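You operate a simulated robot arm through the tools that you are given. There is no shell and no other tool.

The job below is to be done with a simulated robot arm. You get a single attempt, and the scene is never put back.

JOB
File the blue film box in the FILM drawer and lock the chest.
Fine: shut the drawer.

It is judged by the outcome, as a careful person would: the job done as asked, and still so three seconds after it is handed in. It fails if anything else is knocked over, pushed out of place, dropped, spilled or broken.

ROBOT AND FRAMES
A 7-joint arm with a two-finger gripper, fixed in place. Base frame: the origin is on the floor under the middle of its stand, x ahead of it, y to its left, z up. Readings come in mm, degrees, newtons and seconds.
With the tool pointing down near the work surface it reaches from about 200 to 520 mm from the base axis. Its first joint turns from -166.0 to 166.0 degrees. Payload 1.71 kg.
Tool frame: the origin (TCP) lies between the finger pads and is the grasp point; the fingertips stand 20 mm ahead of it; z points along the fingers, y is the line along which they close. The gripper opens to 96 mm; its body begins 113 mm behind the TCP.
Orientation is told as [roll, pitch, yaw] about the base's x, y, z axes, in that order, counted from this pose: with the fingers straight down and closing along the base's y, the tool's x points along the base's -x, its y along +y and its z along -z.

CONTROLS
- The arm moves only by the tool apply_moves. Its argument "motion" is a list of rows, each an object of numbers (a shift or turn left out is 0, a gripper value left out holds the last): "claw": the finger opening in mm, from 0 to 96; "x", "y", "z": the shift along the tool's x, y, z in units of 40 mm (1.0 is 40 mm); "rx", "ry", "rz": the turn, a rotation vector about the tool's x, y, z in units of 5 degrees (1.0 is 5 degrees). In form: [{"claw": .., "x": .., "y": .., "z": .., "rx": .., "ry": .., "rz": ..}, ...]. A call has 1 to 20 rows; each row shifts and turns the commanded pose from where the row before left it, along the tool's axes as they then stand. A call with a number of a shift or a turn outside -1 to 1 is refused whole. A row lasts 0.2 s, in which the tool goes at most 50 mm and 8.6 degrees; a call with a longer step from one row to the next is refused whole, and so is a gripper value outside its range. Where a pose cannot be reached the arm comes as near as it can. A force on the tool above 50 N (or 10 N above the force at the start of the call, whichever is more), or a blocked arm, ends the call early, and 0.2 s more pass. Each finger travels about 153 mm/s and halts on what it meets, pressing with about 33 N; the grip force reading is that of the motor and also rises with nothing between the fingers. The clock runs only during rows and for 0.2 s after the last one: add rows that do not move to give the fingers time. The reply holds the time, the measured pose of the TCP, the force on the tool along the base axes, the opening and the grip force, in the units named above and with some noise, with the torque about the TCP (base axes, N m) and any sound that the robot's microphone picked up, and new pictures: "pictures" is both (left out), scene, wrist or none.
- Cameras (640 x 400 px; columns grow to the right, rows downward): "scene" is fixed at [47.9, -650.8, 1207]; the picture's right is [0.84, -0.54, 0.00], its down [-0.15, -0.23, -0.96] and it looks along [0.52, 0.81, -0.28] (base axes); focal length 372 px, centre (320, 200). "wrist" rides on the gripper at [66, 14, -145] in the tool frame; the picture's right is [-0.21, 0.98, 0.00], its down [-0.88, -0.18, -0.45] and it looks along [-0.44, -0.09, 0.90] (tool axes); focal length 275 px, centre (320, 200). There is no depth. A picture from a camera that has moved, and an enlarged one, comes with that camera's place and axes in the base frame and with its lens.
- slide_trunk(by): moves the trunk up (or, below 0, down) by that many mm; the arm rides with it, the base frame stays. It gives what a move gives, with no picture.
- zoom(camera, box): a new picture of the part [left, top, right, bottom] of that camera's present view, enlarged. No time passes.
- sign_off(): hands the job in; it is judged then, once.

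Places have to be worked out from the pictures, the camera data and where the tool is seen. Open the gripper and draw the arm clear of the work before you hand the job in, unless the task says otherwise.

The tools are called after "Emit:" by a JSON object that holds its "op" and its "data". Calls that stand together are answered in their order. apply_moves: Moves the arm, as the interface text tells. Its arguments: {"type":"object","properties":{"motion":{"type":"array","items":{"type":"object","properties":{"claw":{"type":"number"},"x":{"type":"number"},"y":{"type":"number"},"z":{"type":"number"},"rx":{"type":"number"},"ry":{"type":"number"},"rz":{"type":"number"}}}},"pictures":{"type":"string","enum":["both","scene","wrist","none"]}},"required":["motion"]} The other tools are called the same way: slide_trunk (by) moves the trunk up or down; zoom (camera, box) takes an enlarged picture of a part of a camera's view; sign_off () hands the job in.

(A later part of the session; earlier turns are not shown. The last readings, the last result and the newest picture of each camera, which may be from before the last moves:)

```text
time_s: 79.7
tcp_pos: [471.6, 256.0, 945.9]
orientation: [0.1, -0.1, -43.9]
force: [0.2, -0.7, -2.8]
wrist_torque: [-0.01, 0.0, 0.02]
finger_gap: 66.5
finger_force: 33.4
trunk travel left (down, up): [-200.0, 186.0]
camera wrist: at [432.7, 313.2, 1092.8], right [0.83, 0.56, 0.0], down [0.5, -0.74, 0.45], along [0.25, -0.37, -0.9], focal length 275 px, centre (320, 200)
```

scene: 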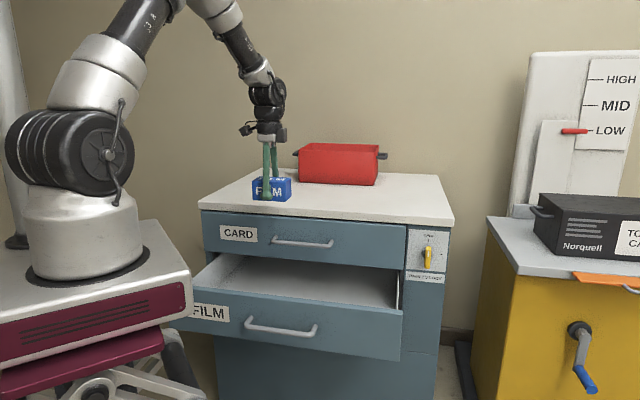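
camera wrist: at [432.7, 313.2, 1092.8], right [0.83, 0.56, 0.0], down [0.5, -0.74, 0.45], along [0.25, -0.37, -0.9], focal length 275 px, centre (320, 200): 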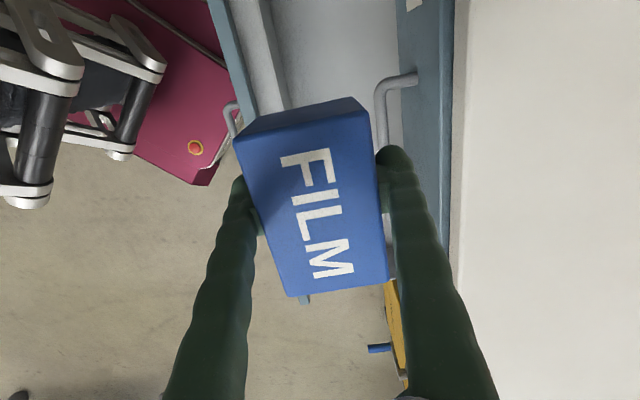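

The box now hangs over the open drawer (d≈515). I'll zoom in to check clearances to the drawer's front wall and the CARD handle.

Emit:
{"op": "zoom", "data": {"camera": "wrist", "box": [180, 0, 480, 190]}}

Emit:
{"op": "zoom", "data": {"camera": "scene", "box": [170, 150, 420, 370]}}

```text
2.11 times, centred on (330, 95) of wrist
camera zoom: at [432.7, 313.2, 1092.8], right [0.83, 0.56, 0.0], down [0.5, -0.74, 0.45], along [0.25, -0.37, -0.9], focal length 580 px, centre (299, 421)
```

zoom: 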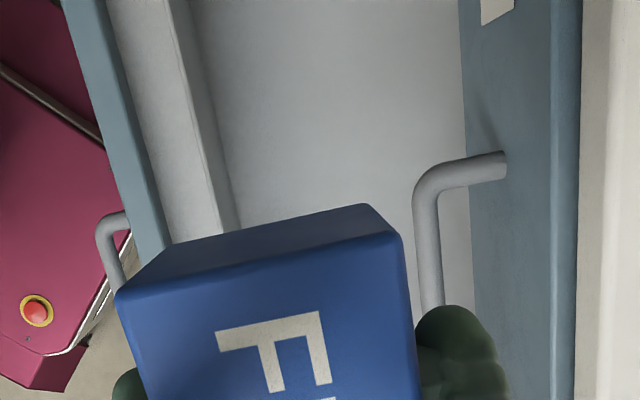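

```text
1.82 times, centred on (295, 260) of scene
camera zoom: at [47.9, -650.8, 1207.0], right [0.84, -0.54, 0.0], down [-0.15, -0.23, -0.96], along [0.52, 0.81, -0.28], focal length 676 px, centre (366, 91)
```

zoom: 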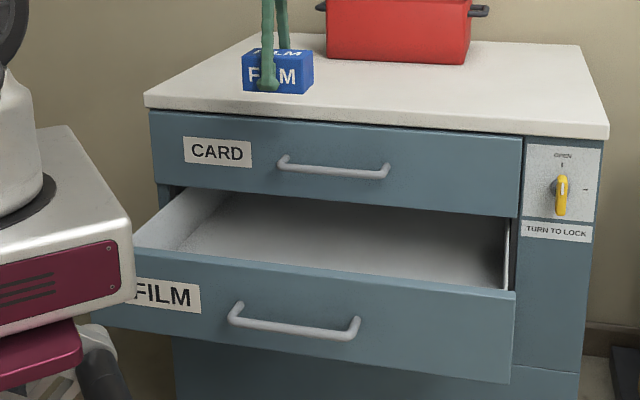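

The CARD handle spans r≈110–304, and the drawer's front wall is thick (inner face at d≈465–470). I'll place the box further left, at r≈20 and d≈548, where there's no handle above, and hover there first.

Emit:
{"op": "apply_moves", "data": {"motion": [{"x": 0.3, "y": 0.1}, {"x": 0.5, "y": 0.15}, {"x": 0.6, "y": 0.15}, {"x": 0.6, "y": 0.15}, {"x": 0.6, "y": 0.15}, {"x": 0.4, "y": 0.1}, {"x": 0.29, "y": 0.1}, {}]}}

Emit:
{"op": "zoom", "data": {"camera": "wrist", "box": [160, 0, 560, 250]}}

```text
time_s: 81.5
tcp_pos: [402.0, 374.1, 947.0]
orientation: [0.0, 0.0, -44.1]
force: [-0.7, -0.3, -2.1]
wrist_torque: [0.0, 0.03, 0.03]
finger_gap: 66.9
finger_force: 33.2
trunk travel left (down, up): [-200.0, 186.0]
camera wrist: at [362.9, 430.3, 1092.7], right [0.83, 0.56, 0.0], down [0.5, -0.74, 0.45], along [0.25, -0.37, -0.9], focal length 275 px, centre (320, 200)
```

scene: 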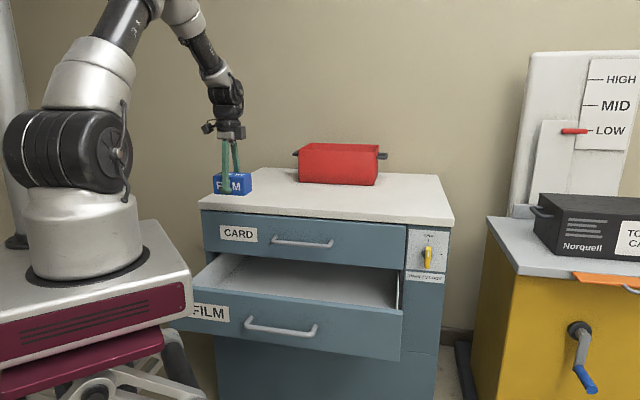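
wrist: 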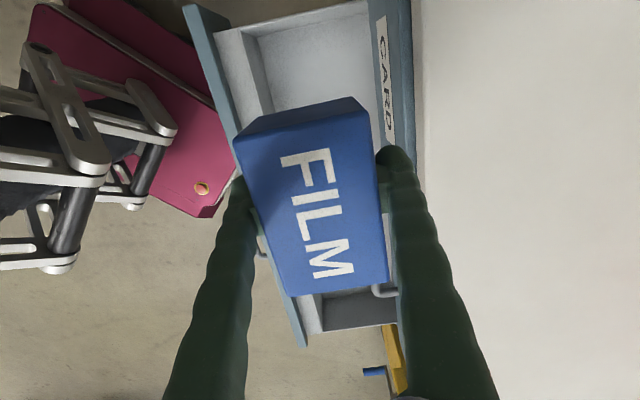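

```text
1.60 times, centred on (360, 125) of wrist
camera zoom: at [362.9, 430.3, 1092.7], right [0.83, 0.56, 0.0], down [0.5, -0.74, 0.45], along [0.25, -0.37, -0.9], focal length 440 px, centre (256, 320)
```

zoom: 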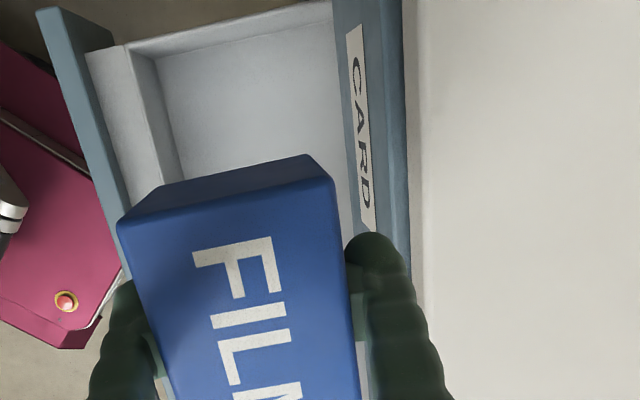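

The spot is clear: the drawer walls are well away from the box and fingers, with about 20 mm or more on every side. I'll lower the box into the drawer, stopping about 40 mm above the floor to check.

Emit:
{"op": "apply_moves", "data": {"motion": [{"z": 0.3}, {"z": 0.6}, {"z": 0.7}, {"z": 0.7}, {"z": 0.7}, {"z": 0.7}, {"z": 0.7}, {"z": 0.7}, {"z": 0.7}, {"z": 0.7}, {"z": 0.7}, {"z": 0.5}, {"z": 0.2}, {}]}}

Emit:
{"op": "zoom", "data": {"camera": "scene", "box": [170, 180, 330, 320]}}

```text
time_s: 84.5
tcp_pos: [402.7, 373.7, 631.6]
orientation: [0.1, -0.1, -43.9]
force: [-0.5, 0.9, -2.8]
wrist_torque: [0.0, 0.02, 0.02]
finger_gap: 66.8
finger_force: 33.1
trunk travel left (down, up): [-200.0, 186.0]
camera wrist: at [364.2, 429.4, 776.8], right [0.83, 0.56, 0.0], down [0.5, -0.74, 0.45], along [0.25, -0.37, -0.9], focal length 275 px, centre (320, 200)
```

scene: 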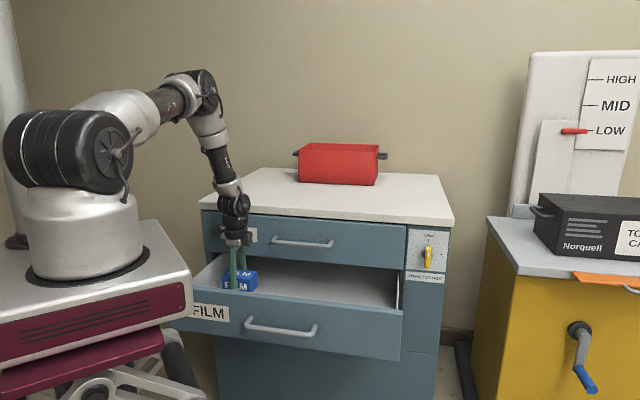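
wrist: 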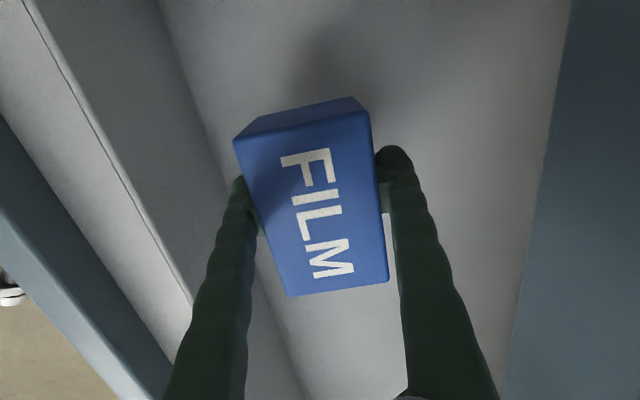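

```text
2.86 times, centred on (250, 250) of scene
camera zoom: at [47.9, -650.8, 1207.0], right [0.84, -0.54, 0.0], down [-0.15, -0.23, -0.96], along [0.52, 0.81, -0.28], focal length 1062 px, centre (520, 57)
```

zoom: 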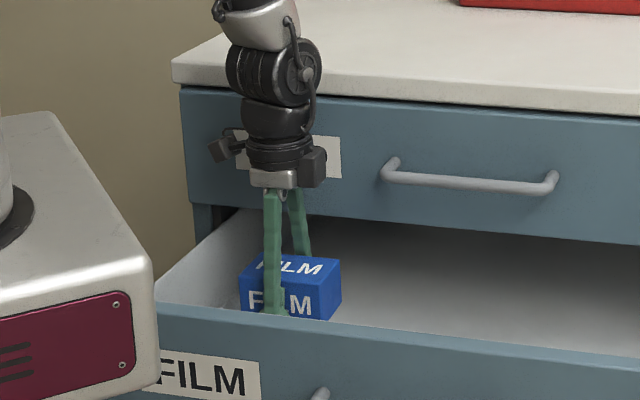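

The box is inside the drawer with the walls clear. I'll lower it in small steps and watch for the force that marks floor contact.

Emit:
{"op": "apply_moves", "data": {"motion": [{"z": 0.4}, {"z": 0.4}, {"z": 0.1}, {}], "pictures": "wrist"}}

Emit:
{"op": "apply_moves", "data": {"motion": [{"z": 0.05}, {"z": 0.05}, {"z": 0.05}, {}], "pictures": "none"}}

```text
time_s: 85.5
tcp_pos: [401.4, 373.8, 594.3]
orientation: [0.0, -0.1, -43.8]
force: [-0.7, 0.8, -2.8]
wrist_torque: [-0.02, -0.03, 0.0]
finger_gap: 66.8
finger_force: 33.3
trunk travel left (down, up): [-200.0, 186.0]
camera wrist: at [363.3, 429.8, 739.7], right [0.83, 0.56, 0.0], down [0.5, -0.74, 0.45], along [0.25, -0.37, -0.9], focal length 275 px, centre (320, 200)
```

wrist: 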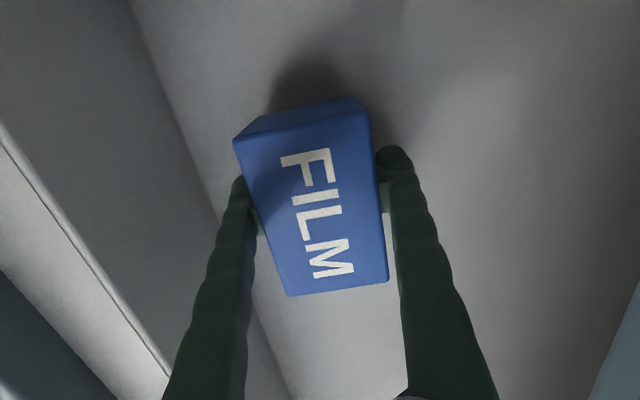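

```text
time_s: 86.5
tcp_pos: [402.2, 373.7, 588.9]
orientation: [0.0, -0.1, -43.9]
force: [-0.3, 1.3, -2.6]
wrist_torque: [0.01, 0.02, 0.02]
finger_gap: 66.4
finger_force: 33.1
trunk travel left (down, up): [-200.0, 186.0]
```

Still no contact at z≈589, so I'll keep going down in 2 mm steps.

Emit:
{"op": "apply_moves", "data": {"motion": [{"z": 0.05}, {"z": 0.05}, {"z": 0.05}, {}], "pictures": "none"}}

Emit:
{"op": "apply_moves", "data": {"motion": [{"z": 0.04}, {"z": 0.04}, {"z": 0.04}, {}], "pictures": "wrist"}}

```text
time_s: 87.5
tcp_pos: [403.2, 374.4, 582.6]
orientation: [0.0, 0.0, -44.0]
force: [-0.3, 0.3, -2.3]
wrist_torque: [0.01, -0.01, 0.02]
finger_gap: 66.8
finger_force: 33.7
trunk travel left (down, up): [-200.0, 186.0]
```

```text
time_s: 88.5
tcp_pos: [402.7, 373.9, 579.2]
orientation: [0.2, -0.1, -43.9]
force: [-1.3, -1.3, 20.2]
wrist_torque: [-0.37, 0.51, 0.05]
finger_gap: 66.9
finger_force: 32.6
trunk travel left (down, up): [-200.0, 186.0]
camera wrist: at [363.9, 430.4, 725.1], right [0.83, 0.56, 0.0], down [0.5, -0.74, 0.45], along [0.25, -0.37, -0.9], focal length 275 px, centre (320, 200)
```

wrist: 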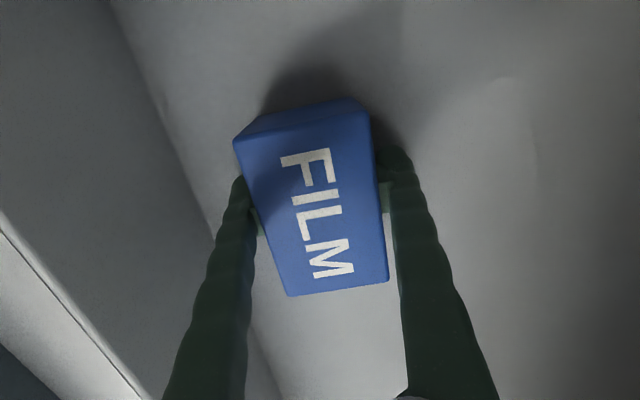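

The box has touched the floor (20 N push). I'll ease up about 1.5 mm, then open the fingers just enough to release it.

Emit:
{"op": "apply_moves", "data": {"motion": [{"z": -0.035}, {}], "pictures": "none"}}

Emit:
{"op": "apply_moves", "data": {"motion": [{"claw": 69}, {"claw": 72}, {"claw": 76}, {"claw": 80}, {}], "pictures": "wrist"}}

```text
time_s: 89.1
tcp_pos: [402.7, 375.6, 579.2]
orientation: [0.1, -0.1, -43.9]
force: [0.9, 2.4, 5.6]
wrist_torque: [0.23, -0.2, 0.03]
finger_gap: 66.3
finger_force: 32.8
trunk travel left (down, up): [-200.0, 186.0]
```

```text
time_s: 90.3
tcp_pos: [401.7, 374.0, 579.2]
orientation: [0.1, -0.1, -43.8]
force: [0.2, -0.8, -0.1]
wrist_torque: [-0.03, 0.02, -0.03]
finger_gap: 79.9
finger_force: 0.0
trunk travel left (down, up): [-200.0, 186.0]
camera wrist: at [364.0, 430.6, 725.1], right [0.83, 0.56, 0.0], down [0.5, -0.74, 0.45], along [0.25, -0.37, -0.9], focal length 275 px, centre (320, 200)
```

wrist: 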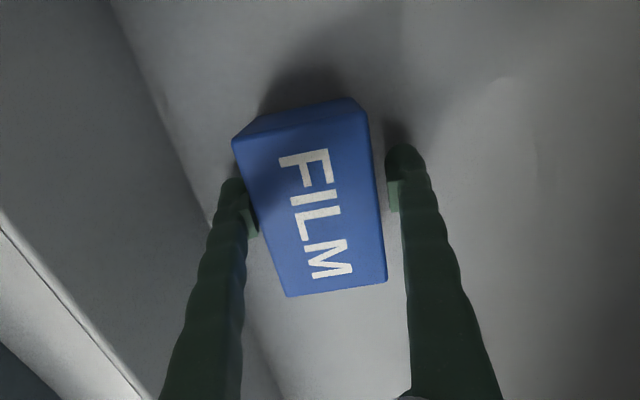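

The box is released and standing on the drawer floor. I'll lift straight up and out.

Emit:
{"op": "apply_moves", "data": {"motion": [{"z": -0.2}, {"z": -0.4}, {"z": -0.6}, {"z": -0.7}, {"z": -0.7}, {"z": -0.7}, {"z": -0.7}, {"z": -0.7}, {"z": -0.7}, {"z": -0.6}, {}]}}

Emit:
{"op": "zoom", "data": {"camera": "wrist", "box": [160, 0, 560, 250]}}

```text
time_s: 92.7
tcp_pos: [400.9, 373.0, 819.4]
orientation: [0.0, -0.1, -43.9]
force: [-0.5, 0.3, 0.7]
wrist_torque: [-0.01, -0.02, -0.05]
finger_gap: 80.1
finger_force: 0.0
trunk travel left (down, up): [-200.0, 186.0]
camera wrist: at [362.5, 429.2, 964.5], right [0.83, 0.56, 0.0], down [0.5, -0.74, 0.45], along [0.25, -0.37, -0.9], focal length 275 px, centre (320, 200)
```

scene: 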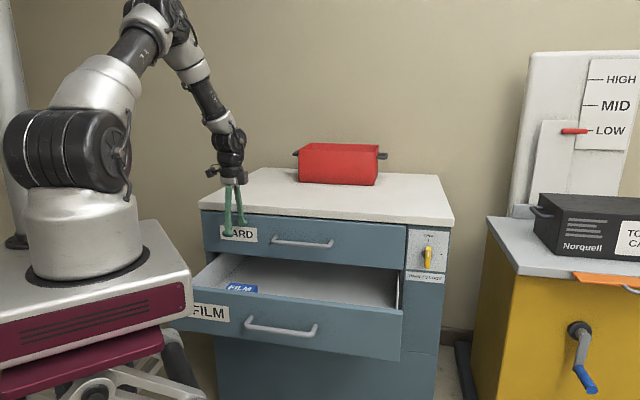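
wrist: 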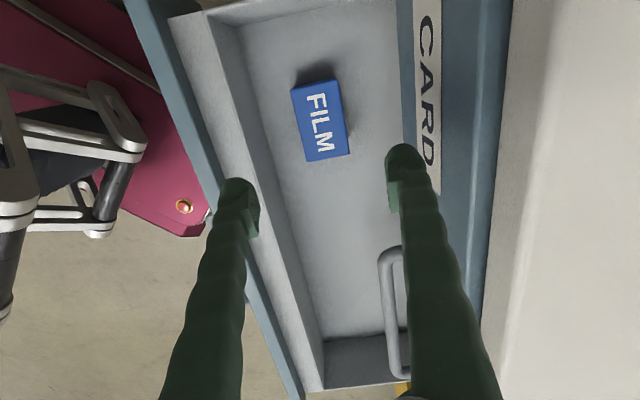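

```text
1.60 times, centred on (360, 125) of wrist
camera zoom: at [362.5, 429.2, 964.5], right [0.83, 0.56, 0.0], down [0.5, -0.74, 0.45], along [0.25, -0.37, -0.9], focal length 440 px, centre (256, 320)
```

zoom: 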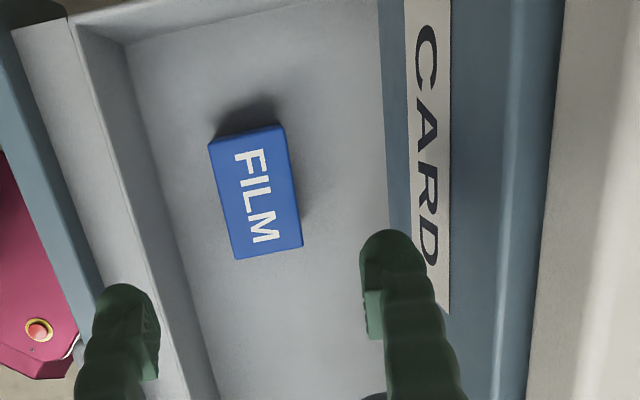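

The film box stands flat in the drawer with clear space all round it. Next is shutting the drawer: I'll bring the tool back in front of the drawer at a safe height and pitch it to horizontal, as before.

Emit:
{"op": "apply_moves", "data": {"motion": [{"claw": 40, "x": -0.4, "y": -0.42}, {"x": -0.64, "y": -0.68}, {"x": -0.64, "y": -0.68}, {"x": -0.64, "y": -0.68}, {"x": -0.64, "y": -0.68}, {"x": -0.64, "y": -0.68}, {"x": -0.64, "y": -0.68}, {"x": -0.64, "y": -0.68}, {"x": -0.64, "y": -0.68}, {"x": -0.3, "y": -0.3, "rz": 0.2}], "pictures": "none"}}

Emit:
{"op": "apply_moves", "data": {"motion": [{"rx": -1}, {"rx": -1}, {"rx": -1}, {"rx": -1}, {"rx": -1}, {"rx": -1}, {"rx": -1}, {"rx": -1}, {"rx": -1}, {"rx": -1}, {"rx": -1}, {"rx": -1}, {"rx": -1}, {"rx": -1}, {"rx": -1}, {"rx": -1}, {"rx": -1}, {"rx": -1}]}}

```text
time_s: 94.9
tcp_pos: [398.0, 34.6, 818.7]
orientation: [0.0, -0.1, -44.9]
force: [-0.1, -0.3, 0.3]
wrist_torque: [0.01, 0.03, -0.04]
finger_gap: 40.1
finger_force: 0.0
trunk travel left (down, up): [-200.0, 186.0]
```

```text
time_s: 98.7
tcp_pos: [392.5, 40.0, 817.5]
orientation: [85.6, 0.1, -43.3]
force: [-0.1, -0.5, -0.9]
wrist_torque: [0.02, 0.03, -0.02]
finger_gap: 39.9
finger_force: 0.1
out of reach, approached as far as the arm can: row 18
trunk travel left (down, up): [-200.0, 186.0]
camera wrist: at [246.3, -19.1, 843.1], right [0.2, -0.09, 0.98], down [0.32, -0.93, -0.15], along [0.92, 0.35, -0.16], focal length 275 px, centre (320, 200)
```

scene: 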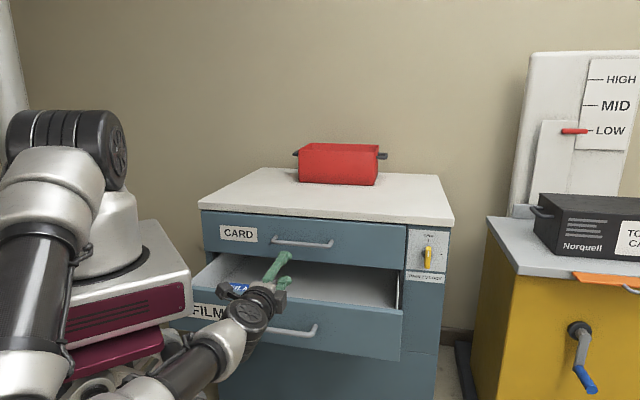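
wrist: 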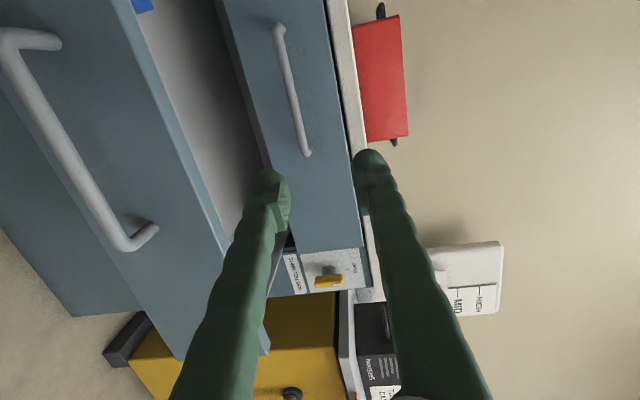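

The arm folded into an awkward, near-limit elbow posture here. I'll undo the pitch, move further out where the arm is comfortable, and pitch to horizontal there.

Emit:
{"op": "apply_moves", "data": {"motion": [{"rx": 1}, {"rx": 1}, {"rx": 1}, {"rx": 1}, {"rx": 1}, {"rx": 1}, {"rx": 1}, {"rx": 1}, {"rx": 1}, {"rx": 1}, {"rx": 1}, {"rx": 1}, {"rx": 1}, {"rx": 1}, {"rx": 1}, {"rx": 1}, {"rx": 1}], "pictures": "scene"}}

```text
time_s: 102.3
tcp_pos: [399.1, 35.5, 819.7]
orientation: [4.9, -0.1, -44.9]
force: [0.2, -0.2, 0.1]
wrist_torque: [0.05, 0.05, -0.03]
finger_gap: 40.0
finger_force: 0.1
trunk travel left (down, up): [-200.0, 186.0]
```

scene: 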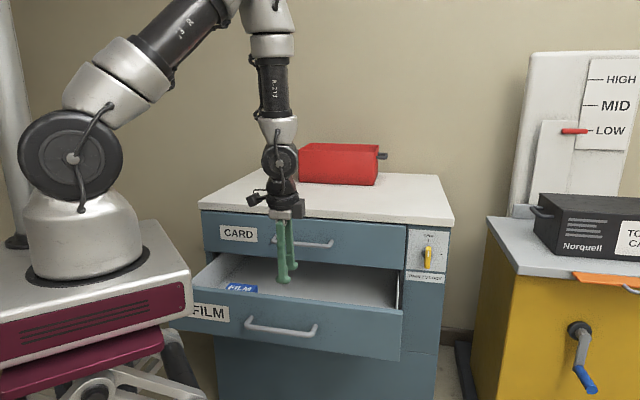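

The arm is back in its good posture. I'll move out to about d=470, r=400, z=860 and try the pitch there.

Emit:
{"op": "apply_moves", "data": {"motion": [{"rx": 0.98}, {"x": -0.6, "y": 0.68, "z": -0.17}, {"x": -0.6, "y": 0.68, "z": -0.17}, {"x": -0.6, "y": 0.68, "z": -0.17}, {"x": -0.6, "y": 0.68, "z": -0.17}, {"x": -0.6, "y": 0.68, "z": -0.17}, {"x": -0.6, "y": 0.68, "z": -0.17}], "pictures": "none"}}

Emit:
{"op": "apply_moves", "data": {"motion": [{"rx": -1}, {"rx": -1}, {"rx": -1}, {"rx": -1}, {"rx": -1}, {"rx": -1}, {"rx": -1}, {"rx": -1}, {"rx": -1}], "pictures": "scene"}}

```text
time_s: 103.9
tcp_pos: [618.2, 47.6, 859.4]
orientation: [0.1, 0.0, -45.0]
force: [-0.3, 0.0, -0.2]
wrist_torque: [0.01, 0.01, -0.03]
finger_gap: 40.1
finger_force: 0.1
trunk travel left (down, up): [-200.0, 186.0]
```

```text
time_s: 105.9
tcp_pos: [615.9, 48.8, 861.8]
orientation: [45.1, -0.1, -44.9]
force: [0.0, 0.2, -0.2]
wrist_torque: [0.01, 0.06, 0.03]
finger_gap: 40.1
finger_force: 0.1
trunk travel left (down, up): [-200.0, 186.0]
```

scene: 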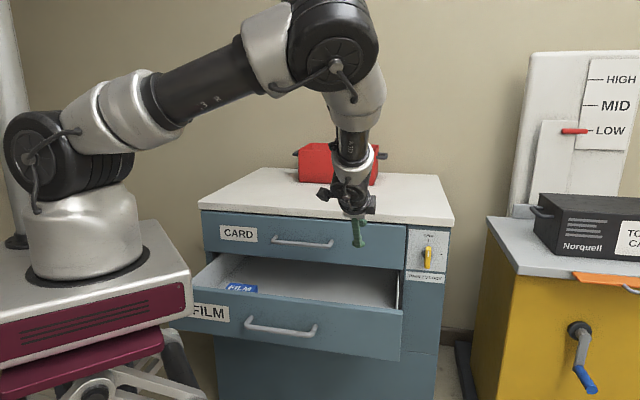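

That posture is good: elbow up and nothing near a limit. I'll finish the pitch to horizontal.

Emit:
{"op": "apply_moves", "data": {"motion": [{"rx": -1}, {"rx": -1}, {"rx": -1}, {"rx": -1}, {"rx": -1}, {"rx": -1}, {"rx": -1}, {"rx": -1}, {"rx": -1}], "pictures": "both"}}

```text
time_s: 107.9
tcp_pos: [614.7, 49.8, 861.5]
orientation: [88.8, 0.0, -44.4]
force: [-0.1, 0.5, -0.1]
wrist_torque: [0.0, 0.01, 0.02]
finger_gap: 40.0
finger_force: 0.0
trunk travel left (down, up): [-200.0, 186.0]
camera wrist: at [465.1, -6.8, 878.9], right [0.16, -0.13, 0.98], down [0.31, -0.93, -0.17], along [0.94, 0.33, -0.11], focal length 275 px, centre (320, 200)
```

scene: 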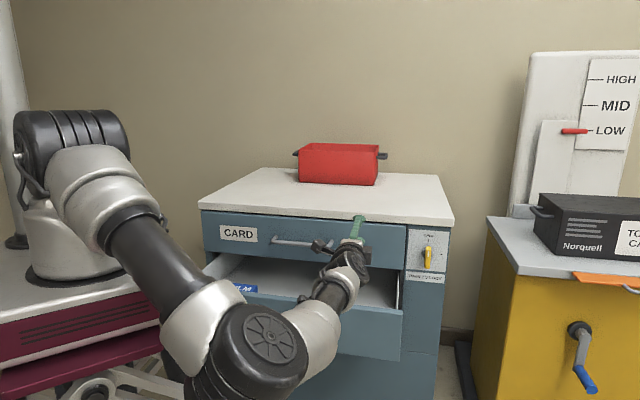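
wrist: 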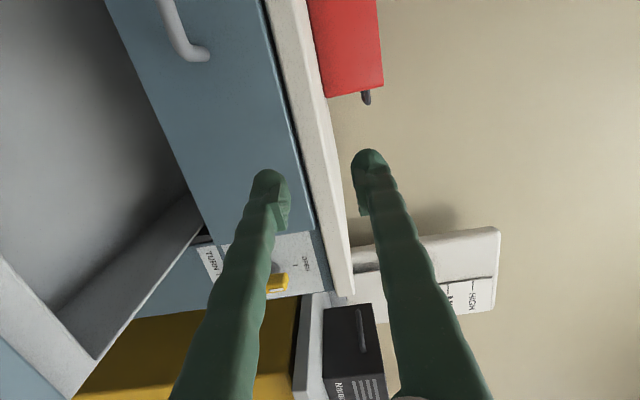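

This is the same elbow-out posture I had when pulling the drawer, so it should work. I'll back away from over the drawer to about d=300, r=345.

Emit:
{"op": "apply_moves", "data": {"motion": [{"claw": 4, "rx": -0.2, "z": -0.4}, {"z": -0.65, "x": 0.22}, {"z": -0.65, "x": 0.22}, {"z": -0.65, "x": 0.22}, {"z": -0.65, "x": 0.22}, {"z": -0.65, "x": 0.22}, {"z": -0.6, "x": 0.22}], "pictures": "both"}}

```text
time_s: 109.5
tcp_pos: [455.8, -34.7, 856.5]
orientation: [91.2, -0.1, -45.0]
force: [-0.1, -0.8, -0.3]
wrist_torque: [0.0, 0.01, -0.02]
finger_gap: 4.1
finger_force: 0.0
trunk travel left (down, up): [-200.0, 186.0]
camera wrist: at [307.9, -90.2, 868.4], right [0.13, -0.16, 0.98], down [0.31, -0.93, -0.19], along [0.94, 0.33, -0.07], focal length 275 px, centre (320, 200)
```

scene: 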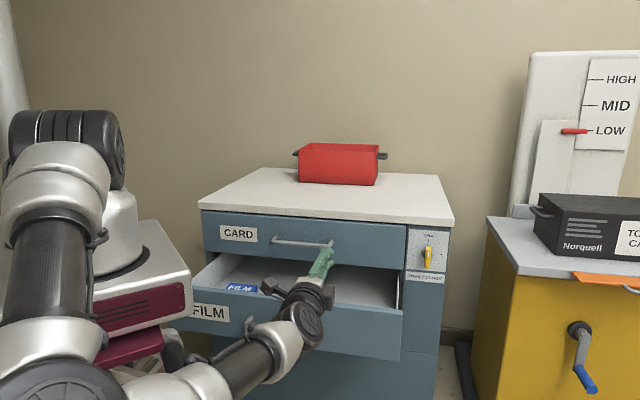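
wrist: 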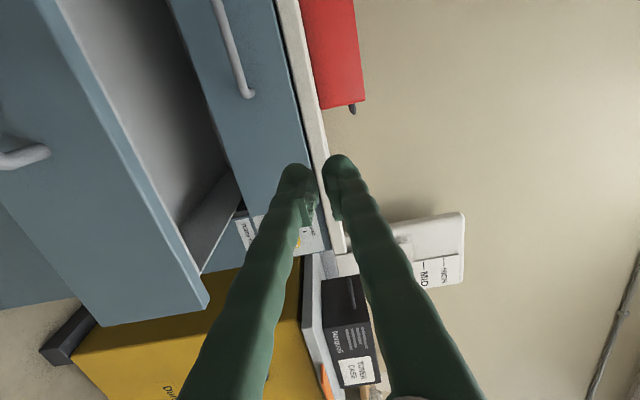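

The tool is at d=298, r=347, in front of the drawer and to the right of its handle. I'll lower the trunk to bring it to panel height.

Emit:
{"op": "slide_trunk", "data": {"by": -200}}

Emit:
{"op": "apply_moves", "data": {"motion": [{"y": -0.4, "rx": 0.24}, {"y": -0.6}, {}]}}

```text
time_s: 111.7
tcp_pos: [458.3, -35.7, 658.4]
orientation: [91.1, -0.1, -44.8]
force: [-0.7, 0.1, -0.1]
wrist_torque: [0.0, 0.01, 0.0]
finger_gap: 4.2
finger_force: 0.1
trunk travel left (down, up): [0.0, 386.0]
```

```text
time_s: 112.5
tcp_pos: [456.5, -33.8, 615.5]
orientation: [89.9, -0.2, -44.9]
force: [0.6, 0.3, 0.4]
wrist_torque: [0.0, 0.02, 0.03]
finger_gap: 4.1
finger_force: 0.2
trunk travel left (down, up): [0.0, 386.0]
camera wrist: at [308.1, -89.9, 631.5], right [0.15, -0.14, 0.98], down [0.31, -0.93, -0.18], along [0.94, 0.33, -0.09], focal length 275 px, centre (320, 200)
```

scene: 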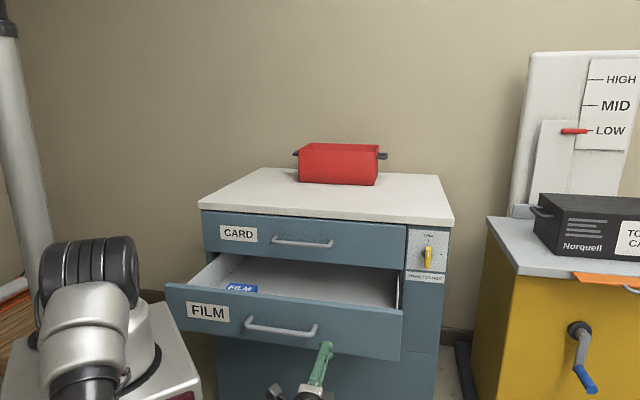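
wrist: 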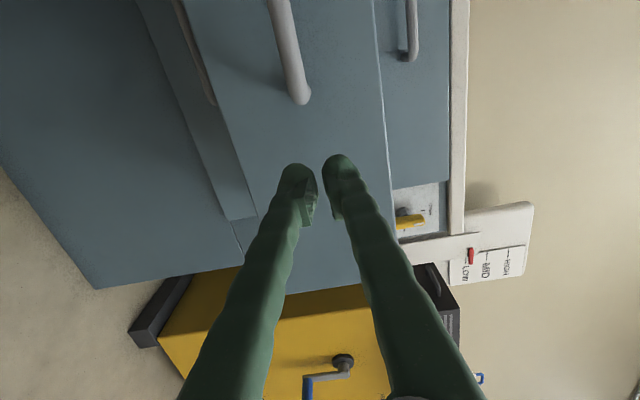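

The fist points at the panel just right of the handle. I'll advance slowly and start pushing the drawer in.

Emit:
{"op": "apply_moves", "data": {"motion": [{"z": 0.5}, {"z": 0.5}, {"z": 0.5}, {"z": 0.4}, {"z": 0.3}, {"z": 0.3}, {"z": 0.3}, {"z": 0.3}, {"z": 0.3}]}}

```text
time_s: 114.5
tcp_pos: [554.2, 61.4, 616.4]
orientation: [90.0, 0.0, -44.9]
force: [0.6, -0.2, -0.7]
wrist_torque: [0.0, 0.02, 0.01]
finger_gap: 3.9
finger_force: 0.0
trunk travel left (down, up): [0.0, 386.0]
camera wrist: at [404.5, 6.6, 631.4], right [0.14, -0.14, 0.98], down [0.31, -0.93, -0.18], along [0.94, 0.33, -0.09], focal length 275 px, centre (320, 200)
```

scene: 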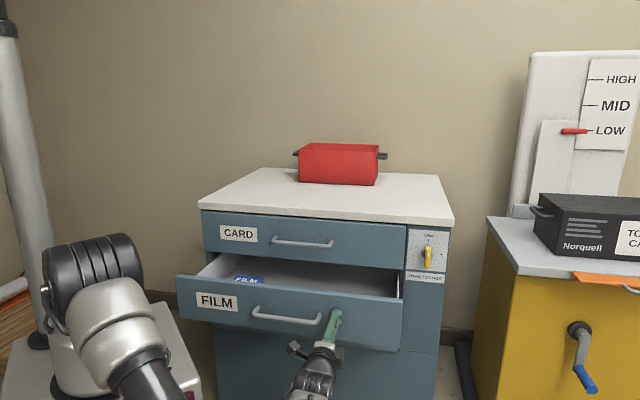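
wrist: 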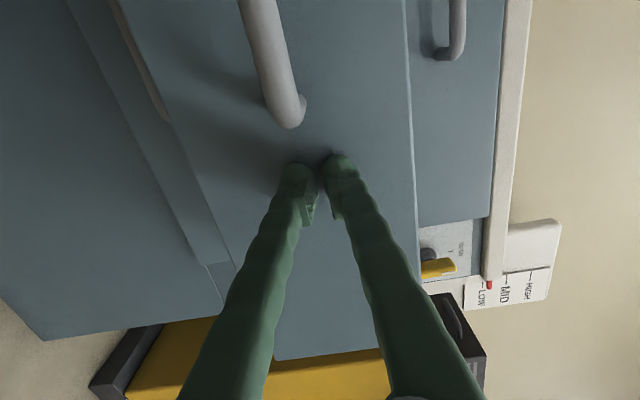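

The drawer is moving in easily with almost no force. I'll continue pushing, slowing near the end.

Emit:
{"op": "apply_moves", "data": {"motion": [{"z": 0.35}, {"z": 0.35}, {"z": 0.35}, {"z": 0.35}, {"z": 0.35}, {"z": 0.35}, {"z": 0.35}, {"z": 0.35}, {"z": 0.35}, {"z": 0.35}, {"z": 0.3}, {"z": 0.2}]}}

```text
time_s: 117.1
tcp_pos: [666.3, 176.1, 618.3]
orientation: [90.0, -0.2, -44.9]
force: [0.5, -0.7, 0.3]
wrist_torque: [-0.01, -0.01, 0.01]
finger_gap: 3.9
finger_force: 0.0
trunk travel left (down, up): [0.0, 386.0]
camera wrist: at [517.6, 119.7, 631.5], right [0.15, -0.14, 0.98], down [0.31, -0.93, -0.18], along [0.94, 0.33, -0.09], focal length 275 px, centre (320, 200)
```

scene: 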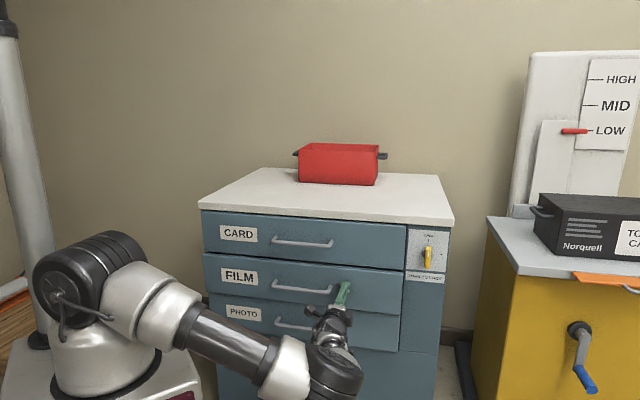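
wrist: 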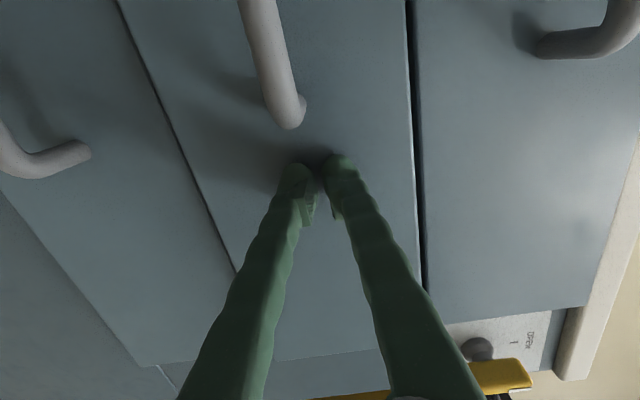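

There's about 20 mm left. I'll push in small steps until the stop is felt.

Emit:
{"op": "apply_moves", "data": {"motion": [{"z": 0.15}, {"z": 0.12}, {"z": 0.1}, {"z": 0.08}], "pictures": "wrist"}}

```text
time_s: 118.3
tcp_pos: [672.1, 187.1, 625.0]
orientation: [90.6, -0.7, -44.8]
force: [0.4, 0.0, 0.6]
wrist_torque: [0.02, -0.03, 0.0]
finger_gap: 0.0
finger_force: 30.2
trunk travel left (down, up): [0.0, 386.0]
stopped in row 4: the force on the tool passed its limit at 51 N (the readings are from after the stop); the commanded pose is now the measured one
camera wrist: at [521.4, 130.7, 637.8], right [0.13, -0.14, 0.98], down [0.31, -0.93, -0.18], along [0.94, 0.33, -0.08], focal length 275 px, centre (320, 200)
```

wrist: 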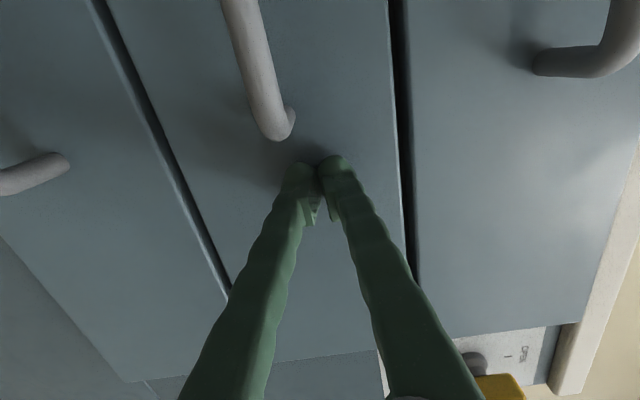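

The push stopped at 51 N, which is the drawer's end stop. I'll check that the FILM panel is flush with the others.

Emit:
{"op": "zoom", "data": {"camera": "scene", "box": [190, 195, 460, 365]}}

Emit:
{"op": "zoom", "data": {"camera": "wrist", "box": [60, 0, 460, 400]}}

```text
2.35 times, centred on (325, 280) of scene
camera zoom: at [47.9, -650.8, 1207.0], right [0.84, -0.54, 0.0], down [-0.15, -0.23, -0.96], along [0.52, 0.81, -0.28], focal length 875 px, centre (308, 12)
```

zoom: 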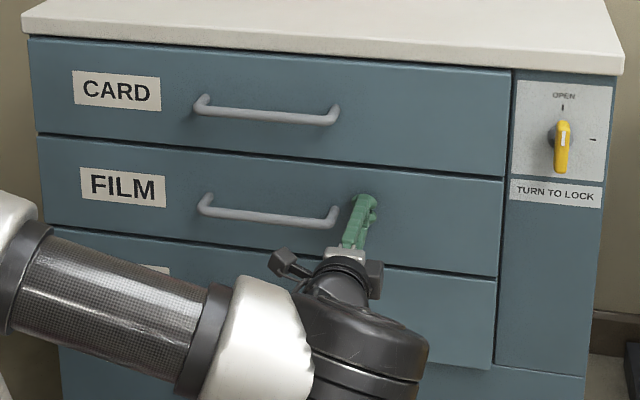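

```text
1.00 times, centred on (260, 200) of wrist (not enlarged: the box is as wide or as high as the picture)
camera zoom: at [521.4, 130.7, 637.8], right [0.13, -0.14, 0.98], down [0.31, -0.93, -0.18], along [0.94, 0.33, -0.08], focal length 275 px, centre (380, 200)
```

zoom: 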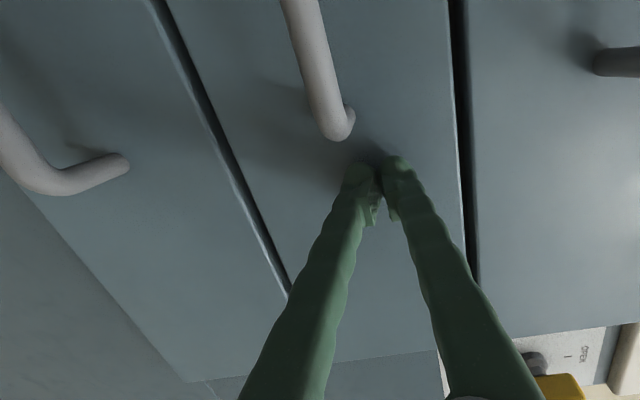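

It looks flush from here. I'll compare at higher zoom, and back the fist off so nothing is pressing on the panel.

Emit:
{"op": "zoom", "data": {"camera": "scene", "box": [370, 250, 420, 330]}}

Emit:
{"op": "apply_moves", "data": {"motion": [{"z": -0.3}, {"z": -0.5}, {"z": -0.5}, {"z": -0.5}, {}]}}

Emit:
{"op": "zoom", "data": {"camera": "scene", "box": [320, 195, 470, 365]}}

```text
5.00 times, centred on (395, 290) of scene
camera zoom: at [47.9, -650.8, 1207.0], right [0.84, -0.54, 0.0], down [-0.15, -0.23, -0.96], along [0.52, 0.81, -0.28], focal length 1859 px, centre (-55, -250)
```

zoom: 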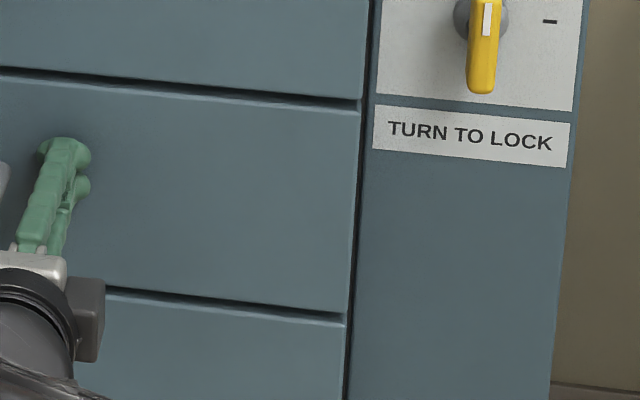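

```text
time_s: 119.5
tcp_pos: [619.6, 135.7, 625.3]
orientation: [90.5, -0.7, -44.8]
force: [-0.5, 0.3, 0.8]
wrist_torque: [-0.01, -0.01, -0.04]
finger_gap: 4.1
finger_force: 0.0
trunk travel left (down, up): [0.0, 386.0]
camera wrist: at [470.0, 79.8, 638.2], right [0.13, -0.14, 0.98], down [0.31, -0.93, -0.18], along [0.94, 0.33, -0.08], focal length 275 px, centre (320, 200)
```

scene: 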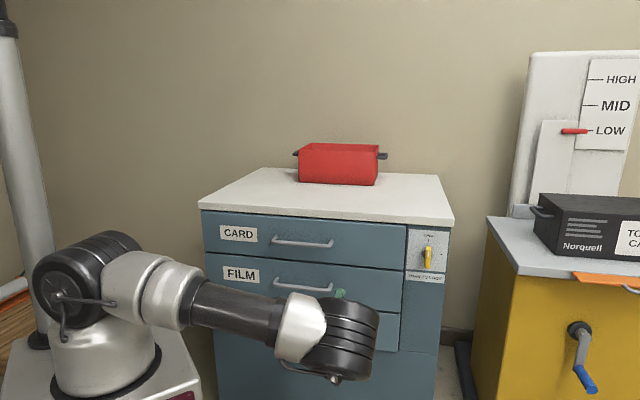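
wrist: 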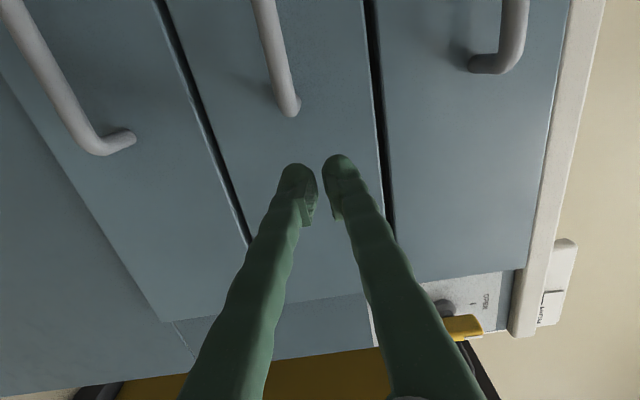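

```text
2.35 times, centred on (395, 280) of scene
camera zoom: at [47.9, -650.8, 1207.0], right [0.84, -0.54, 0.0], down [-0.15, -0.23, -0.96], along [0.52, 0.81, -0.28], focal length 875 px, centre (144, 12)
```

zoom: 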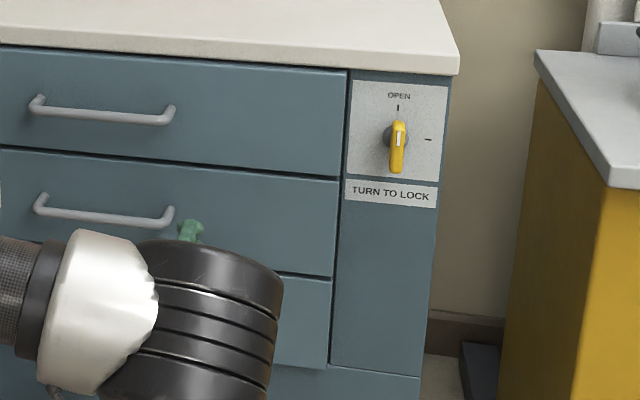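

The FILM panel matches its original closed position exactly, with equal gaps above and below. Now for the lock: I'll move back to the standoff in front of the lever.

Emit:
{"op": "apply_moves", "data": {"motion": [{"z": -0.7, "claw": 60, "rz": 0.14, "rx": 0.1}, {"z": -0.6}, {"x": -0.8, "y": 0.37}, {"x": -0.8, "y": 0.37}, {"x": -0.8, "y": 0.37}, {"x": -0.8, "y": 0.37}, {"x": -0.8, "y": 0.37}, {"x": -0.8, "y": 0.37}, {"x": -0.8, "y": 0.37}, {"x": -0.5, "y": 0.25}, {}]}}

```text
time_s: 121.9
tcp_pos: [755.1, -73.3, 737.1]
orientation: [89.9, -0.1, -44.7]
force: [1.6, 0.8, 0.0]
wrist_torque: [-0.03, 0.0, 0.02]
finger_gap: 60.0
finger_force: 0.0
trunk travel left (down, up): [0.0, 386.0]
camera wrist: at [606.1, -129.6, 752.4], right [0.15, -0.14, 0.98], down [0.31, -0.93, -0.18], along [0.94, 0.33, -0.09], focal length 275 px, centre (320, 200)
```

scene: 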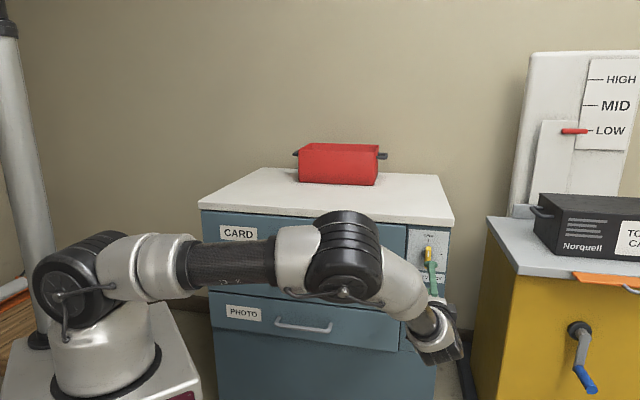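
wrist: 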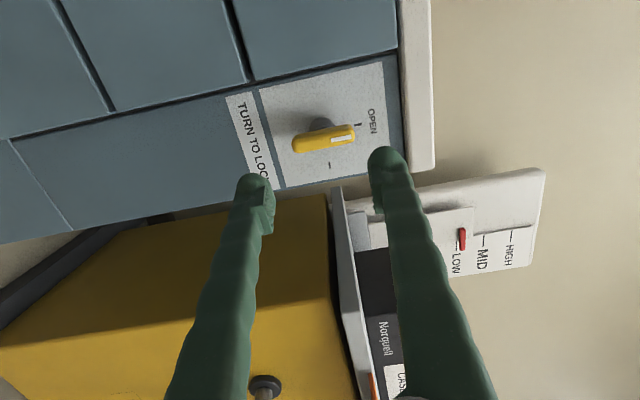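

The lever still points at OPEN. I'll roll the tool by −90° so the fingers straddle the upright bar.

Emit:
{"op": "apply_moves", "data": {"motion": [{"rz": -1}, {"rz": -1}, {"rz": -1}, {"rz": -1}, {"rz": -1}, {"rz": -1}, {"rz": -1}, {"rz": -1}, {"rz": -1}, {"rz": -1}, {"rz": -1}, {"rz": -1}, {"rz": -1}, {"rz": -1}, {"rz": -1}, {"rz": -1}, {"rz": -1}, {"rz": -1}], "pictures": "wrist"}}

Emit:
{"op": "zoom", "data": {"camera": "wrist", "box": [220, 60, 420, 230]}}

```text
time_s: 125.7
tcp_pos: [757.3, -72.7, 738.3]
orientation: [-51.5, -89.8, 96.7]
force: [0.3, 0.2, 0.2]
wrist_torque: [-0.01, -0.02, 0.0]
finger_gap: 60.0
finger_force: 0.0
trunk travel left (down, up): [0.0, 386.0]
camera wrist: at [644.4, -165.9, 673.8], right [-0.69, 0.69, 0.2], down [-0.18, -0.44, 0.88], along [0.7, 0.57, 0.43], focal length 275 px, centre (320, 200)
```

wrist: 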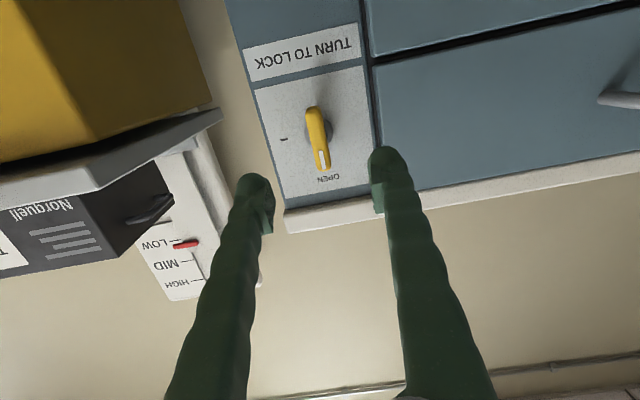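

```text
2.35 times, centred on (320, 145) of wrist
camera zoom: at [644.4, -165.9, 673.8], right [-0.69, 0.69, 0.2], down [-0.18, -0.44, 0.88], along [0.7, 0.57, 0.43], focal length 648 px, centre (320, 329)
```

zoom: 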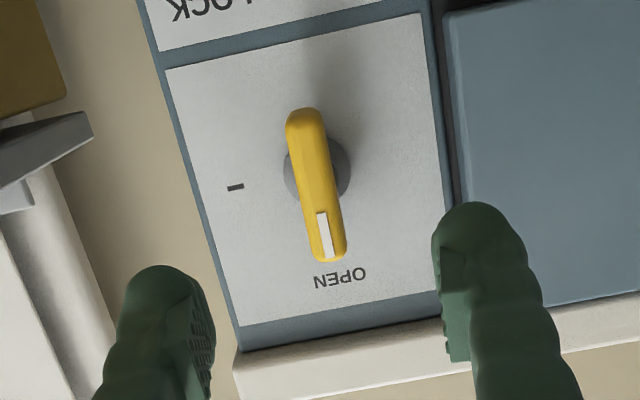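

The lever axis is about 2 mm right of and 1 mm above the tool axis. I'll correct that, narrow the opening to 46 mm, advance 133 mm and then close.

Emit:
{"op": "apply_moves", "data": {"motion": [{"claw": 46, "y": -0.05, "x": -0.03}, {"z": 0.7}, {"z": 0.7}, {"z": 0.7}, {"z": 0.6}, {"z": 0.4}, {"z": 0.22}, {}], "pictures": "wrist"}}

Emit:
{"op": "zoom", "data": {"camera": "wrist", "box": [220, 100, 420, 270]}}

```text
time_s: 127.5
tcp_pos: [853.8, 21.0, 738.9]
orientation: [-53.3, -89.7, 98.5]
force: [-0.1, 0.2, -0.3]
wrist_torque: [-0.01, 0.01, 0.03]
finger_gap: 46.1
finger_force: 0.1
trunk travel left (down, up): [0.0, 386.0]
camera wrist: at [740.8, -71.9, 674.1], right [-0.7, 0.69, 0.2], down [-0.18, -0.44, 0.88], along [0.69, 0.57, 0.43], focal length 275 px, centre (320, 200)
```

wrist: 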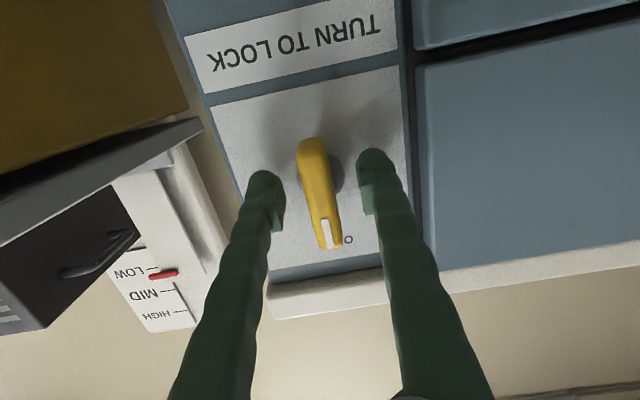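

```text
2.35 times, centred on (320, 185) of wrist
camera zoom: at [740.8, -71.9, 674.1], right [-0.7, 0.69, 0.2], down [-0.18, -0.44, 0.88], along [0.69, 0.57, 0.43], focal length 648 px, centre (320, 235)
```

zoom: 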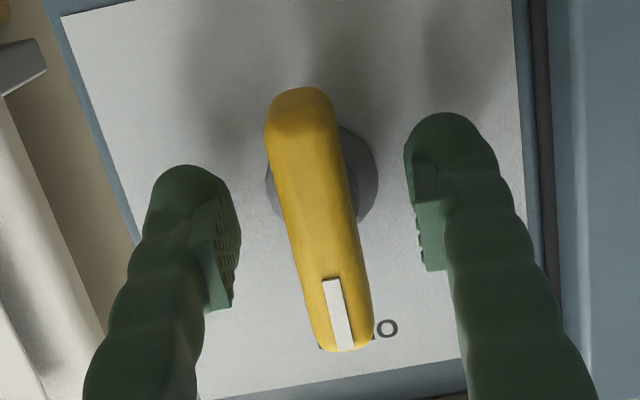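

The bar is perfectly centred between the fingers, so I'll close on it.

Emit:
{"op": "apply_moves", "data": {"motion": [{"claw": 30}, {"claw": 20}, {"claw": 12}, {"claw": 10}, {}], "pictures": "none"}}

Emit:
{"op": "apply_moves", "data": {"motion": [{"rz": 0.7}, {"rz": 0.8}, {"rz": 0.8}, {"rz": 0.8}, {"rz": 0.8}], "pictures": "wrist"}}

```text
time_s: 128.7
tcp_pos: [853.1, 21.5, 738.6]
orientation: [-56.6, -89.8, 102.0]
force: [-2.6, 1.3, -0.2]
wrist_torque: [0.01, 0.02, -0.02]
finger_gap: 18.8
finger_force: 34.9
trunk travel left (down, up): [0.0, 386.0]
```

```text
time_s: 129.9
tcp_pos: [852.7, 21.4, 738.6]
orientation: [89.7, -70.6, -44.1]
force: [-0.4, 4.8, -2.3]
wrist_torque: [0.07, -0.06, 0.02]
finger_gap: 18.9
finger_force: 35.0
trunk travel left (down, up): [0.0, 386.0]
camera wrist: at [725.4, -56.7, 682.7], right [-0.61, 0.6, 0.52], down [0.02, -0.64, 0.77], along [0.79, 0.48, 0.38], focal length 275 px, centre (320, 200)
```

wrist: 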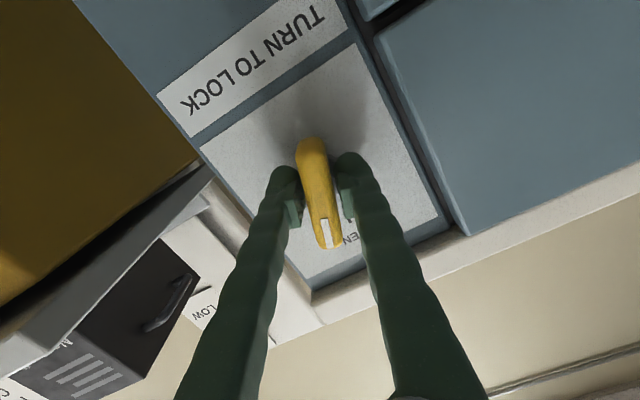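

The lever is turning clockwise with low force, about 19.5° so far. I'll continue to the full 90°.

Emit:
{"op": "apply_moves", "data": {"motion": [{"rz": 0.9}, {"rz": 0.9}, {"rz": 0.9}, {"rz": 0.9}, {"rz": 0.9}, {"rz": 0.9}, {"rz": 0.9}, {"rz": 0.9}], "pictures": "none"}}

Emit:
{"op": "apply_moves", "data": {"motion": [{"rz": 0.9}, {"rz": 0.9}, {"rz": 0.9}, {"rz": 0.9}, {"rz": 0.9}, {"rz": 0.9}, {"rz": 0.9}, {}], "pictures": "both"}}

```text
time_s: 131.7
tcp_pos: [852.2, 22.2, 739.1]
orientation: [89.8, -34.6, -44.4]
force: [-4.6, 13.0, -5.3]
wrist_torque: [-0.02, 0.01, 0.04]
finger_gap: 18.9
finger_force: 35.0
trunk travel left (down, up): [0.0, 386.0]
```

```text
time_s: 133.5
tcp_pos: [851.3, 21.7, 740.3]
orientation: [89.9, -3.1, -44.5]
force: [-5.8, 17.1, -5.3]
wrist_torque: [-0.03, 0.05, 0.33]
finger_gap: 18.7
finger_force: 34.8
trunk travel left (down, up): [0.0, 386.0]
camera wrist: at [702.6, -34.4, 751.3], right [0.11, -0.11, 0.99], down [0.32, -0.94, -0.14], along [0.94, 0.33, -0.07], focal length 275 px, centre (320, 200)
```

scene: 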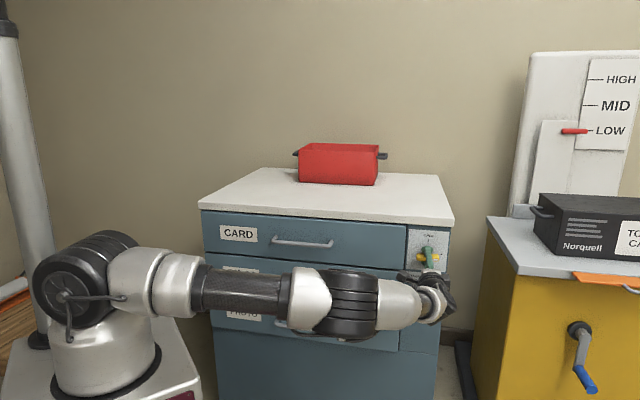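
wrist: 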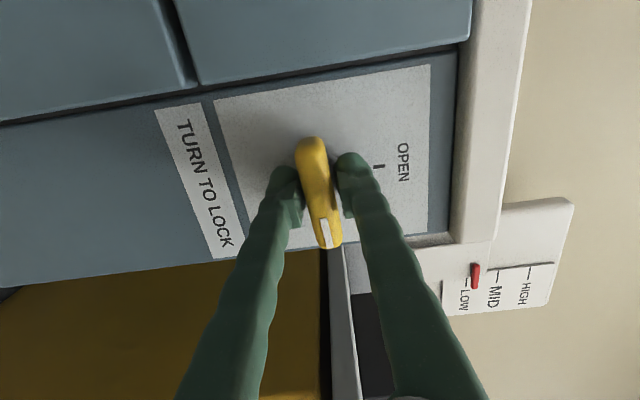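

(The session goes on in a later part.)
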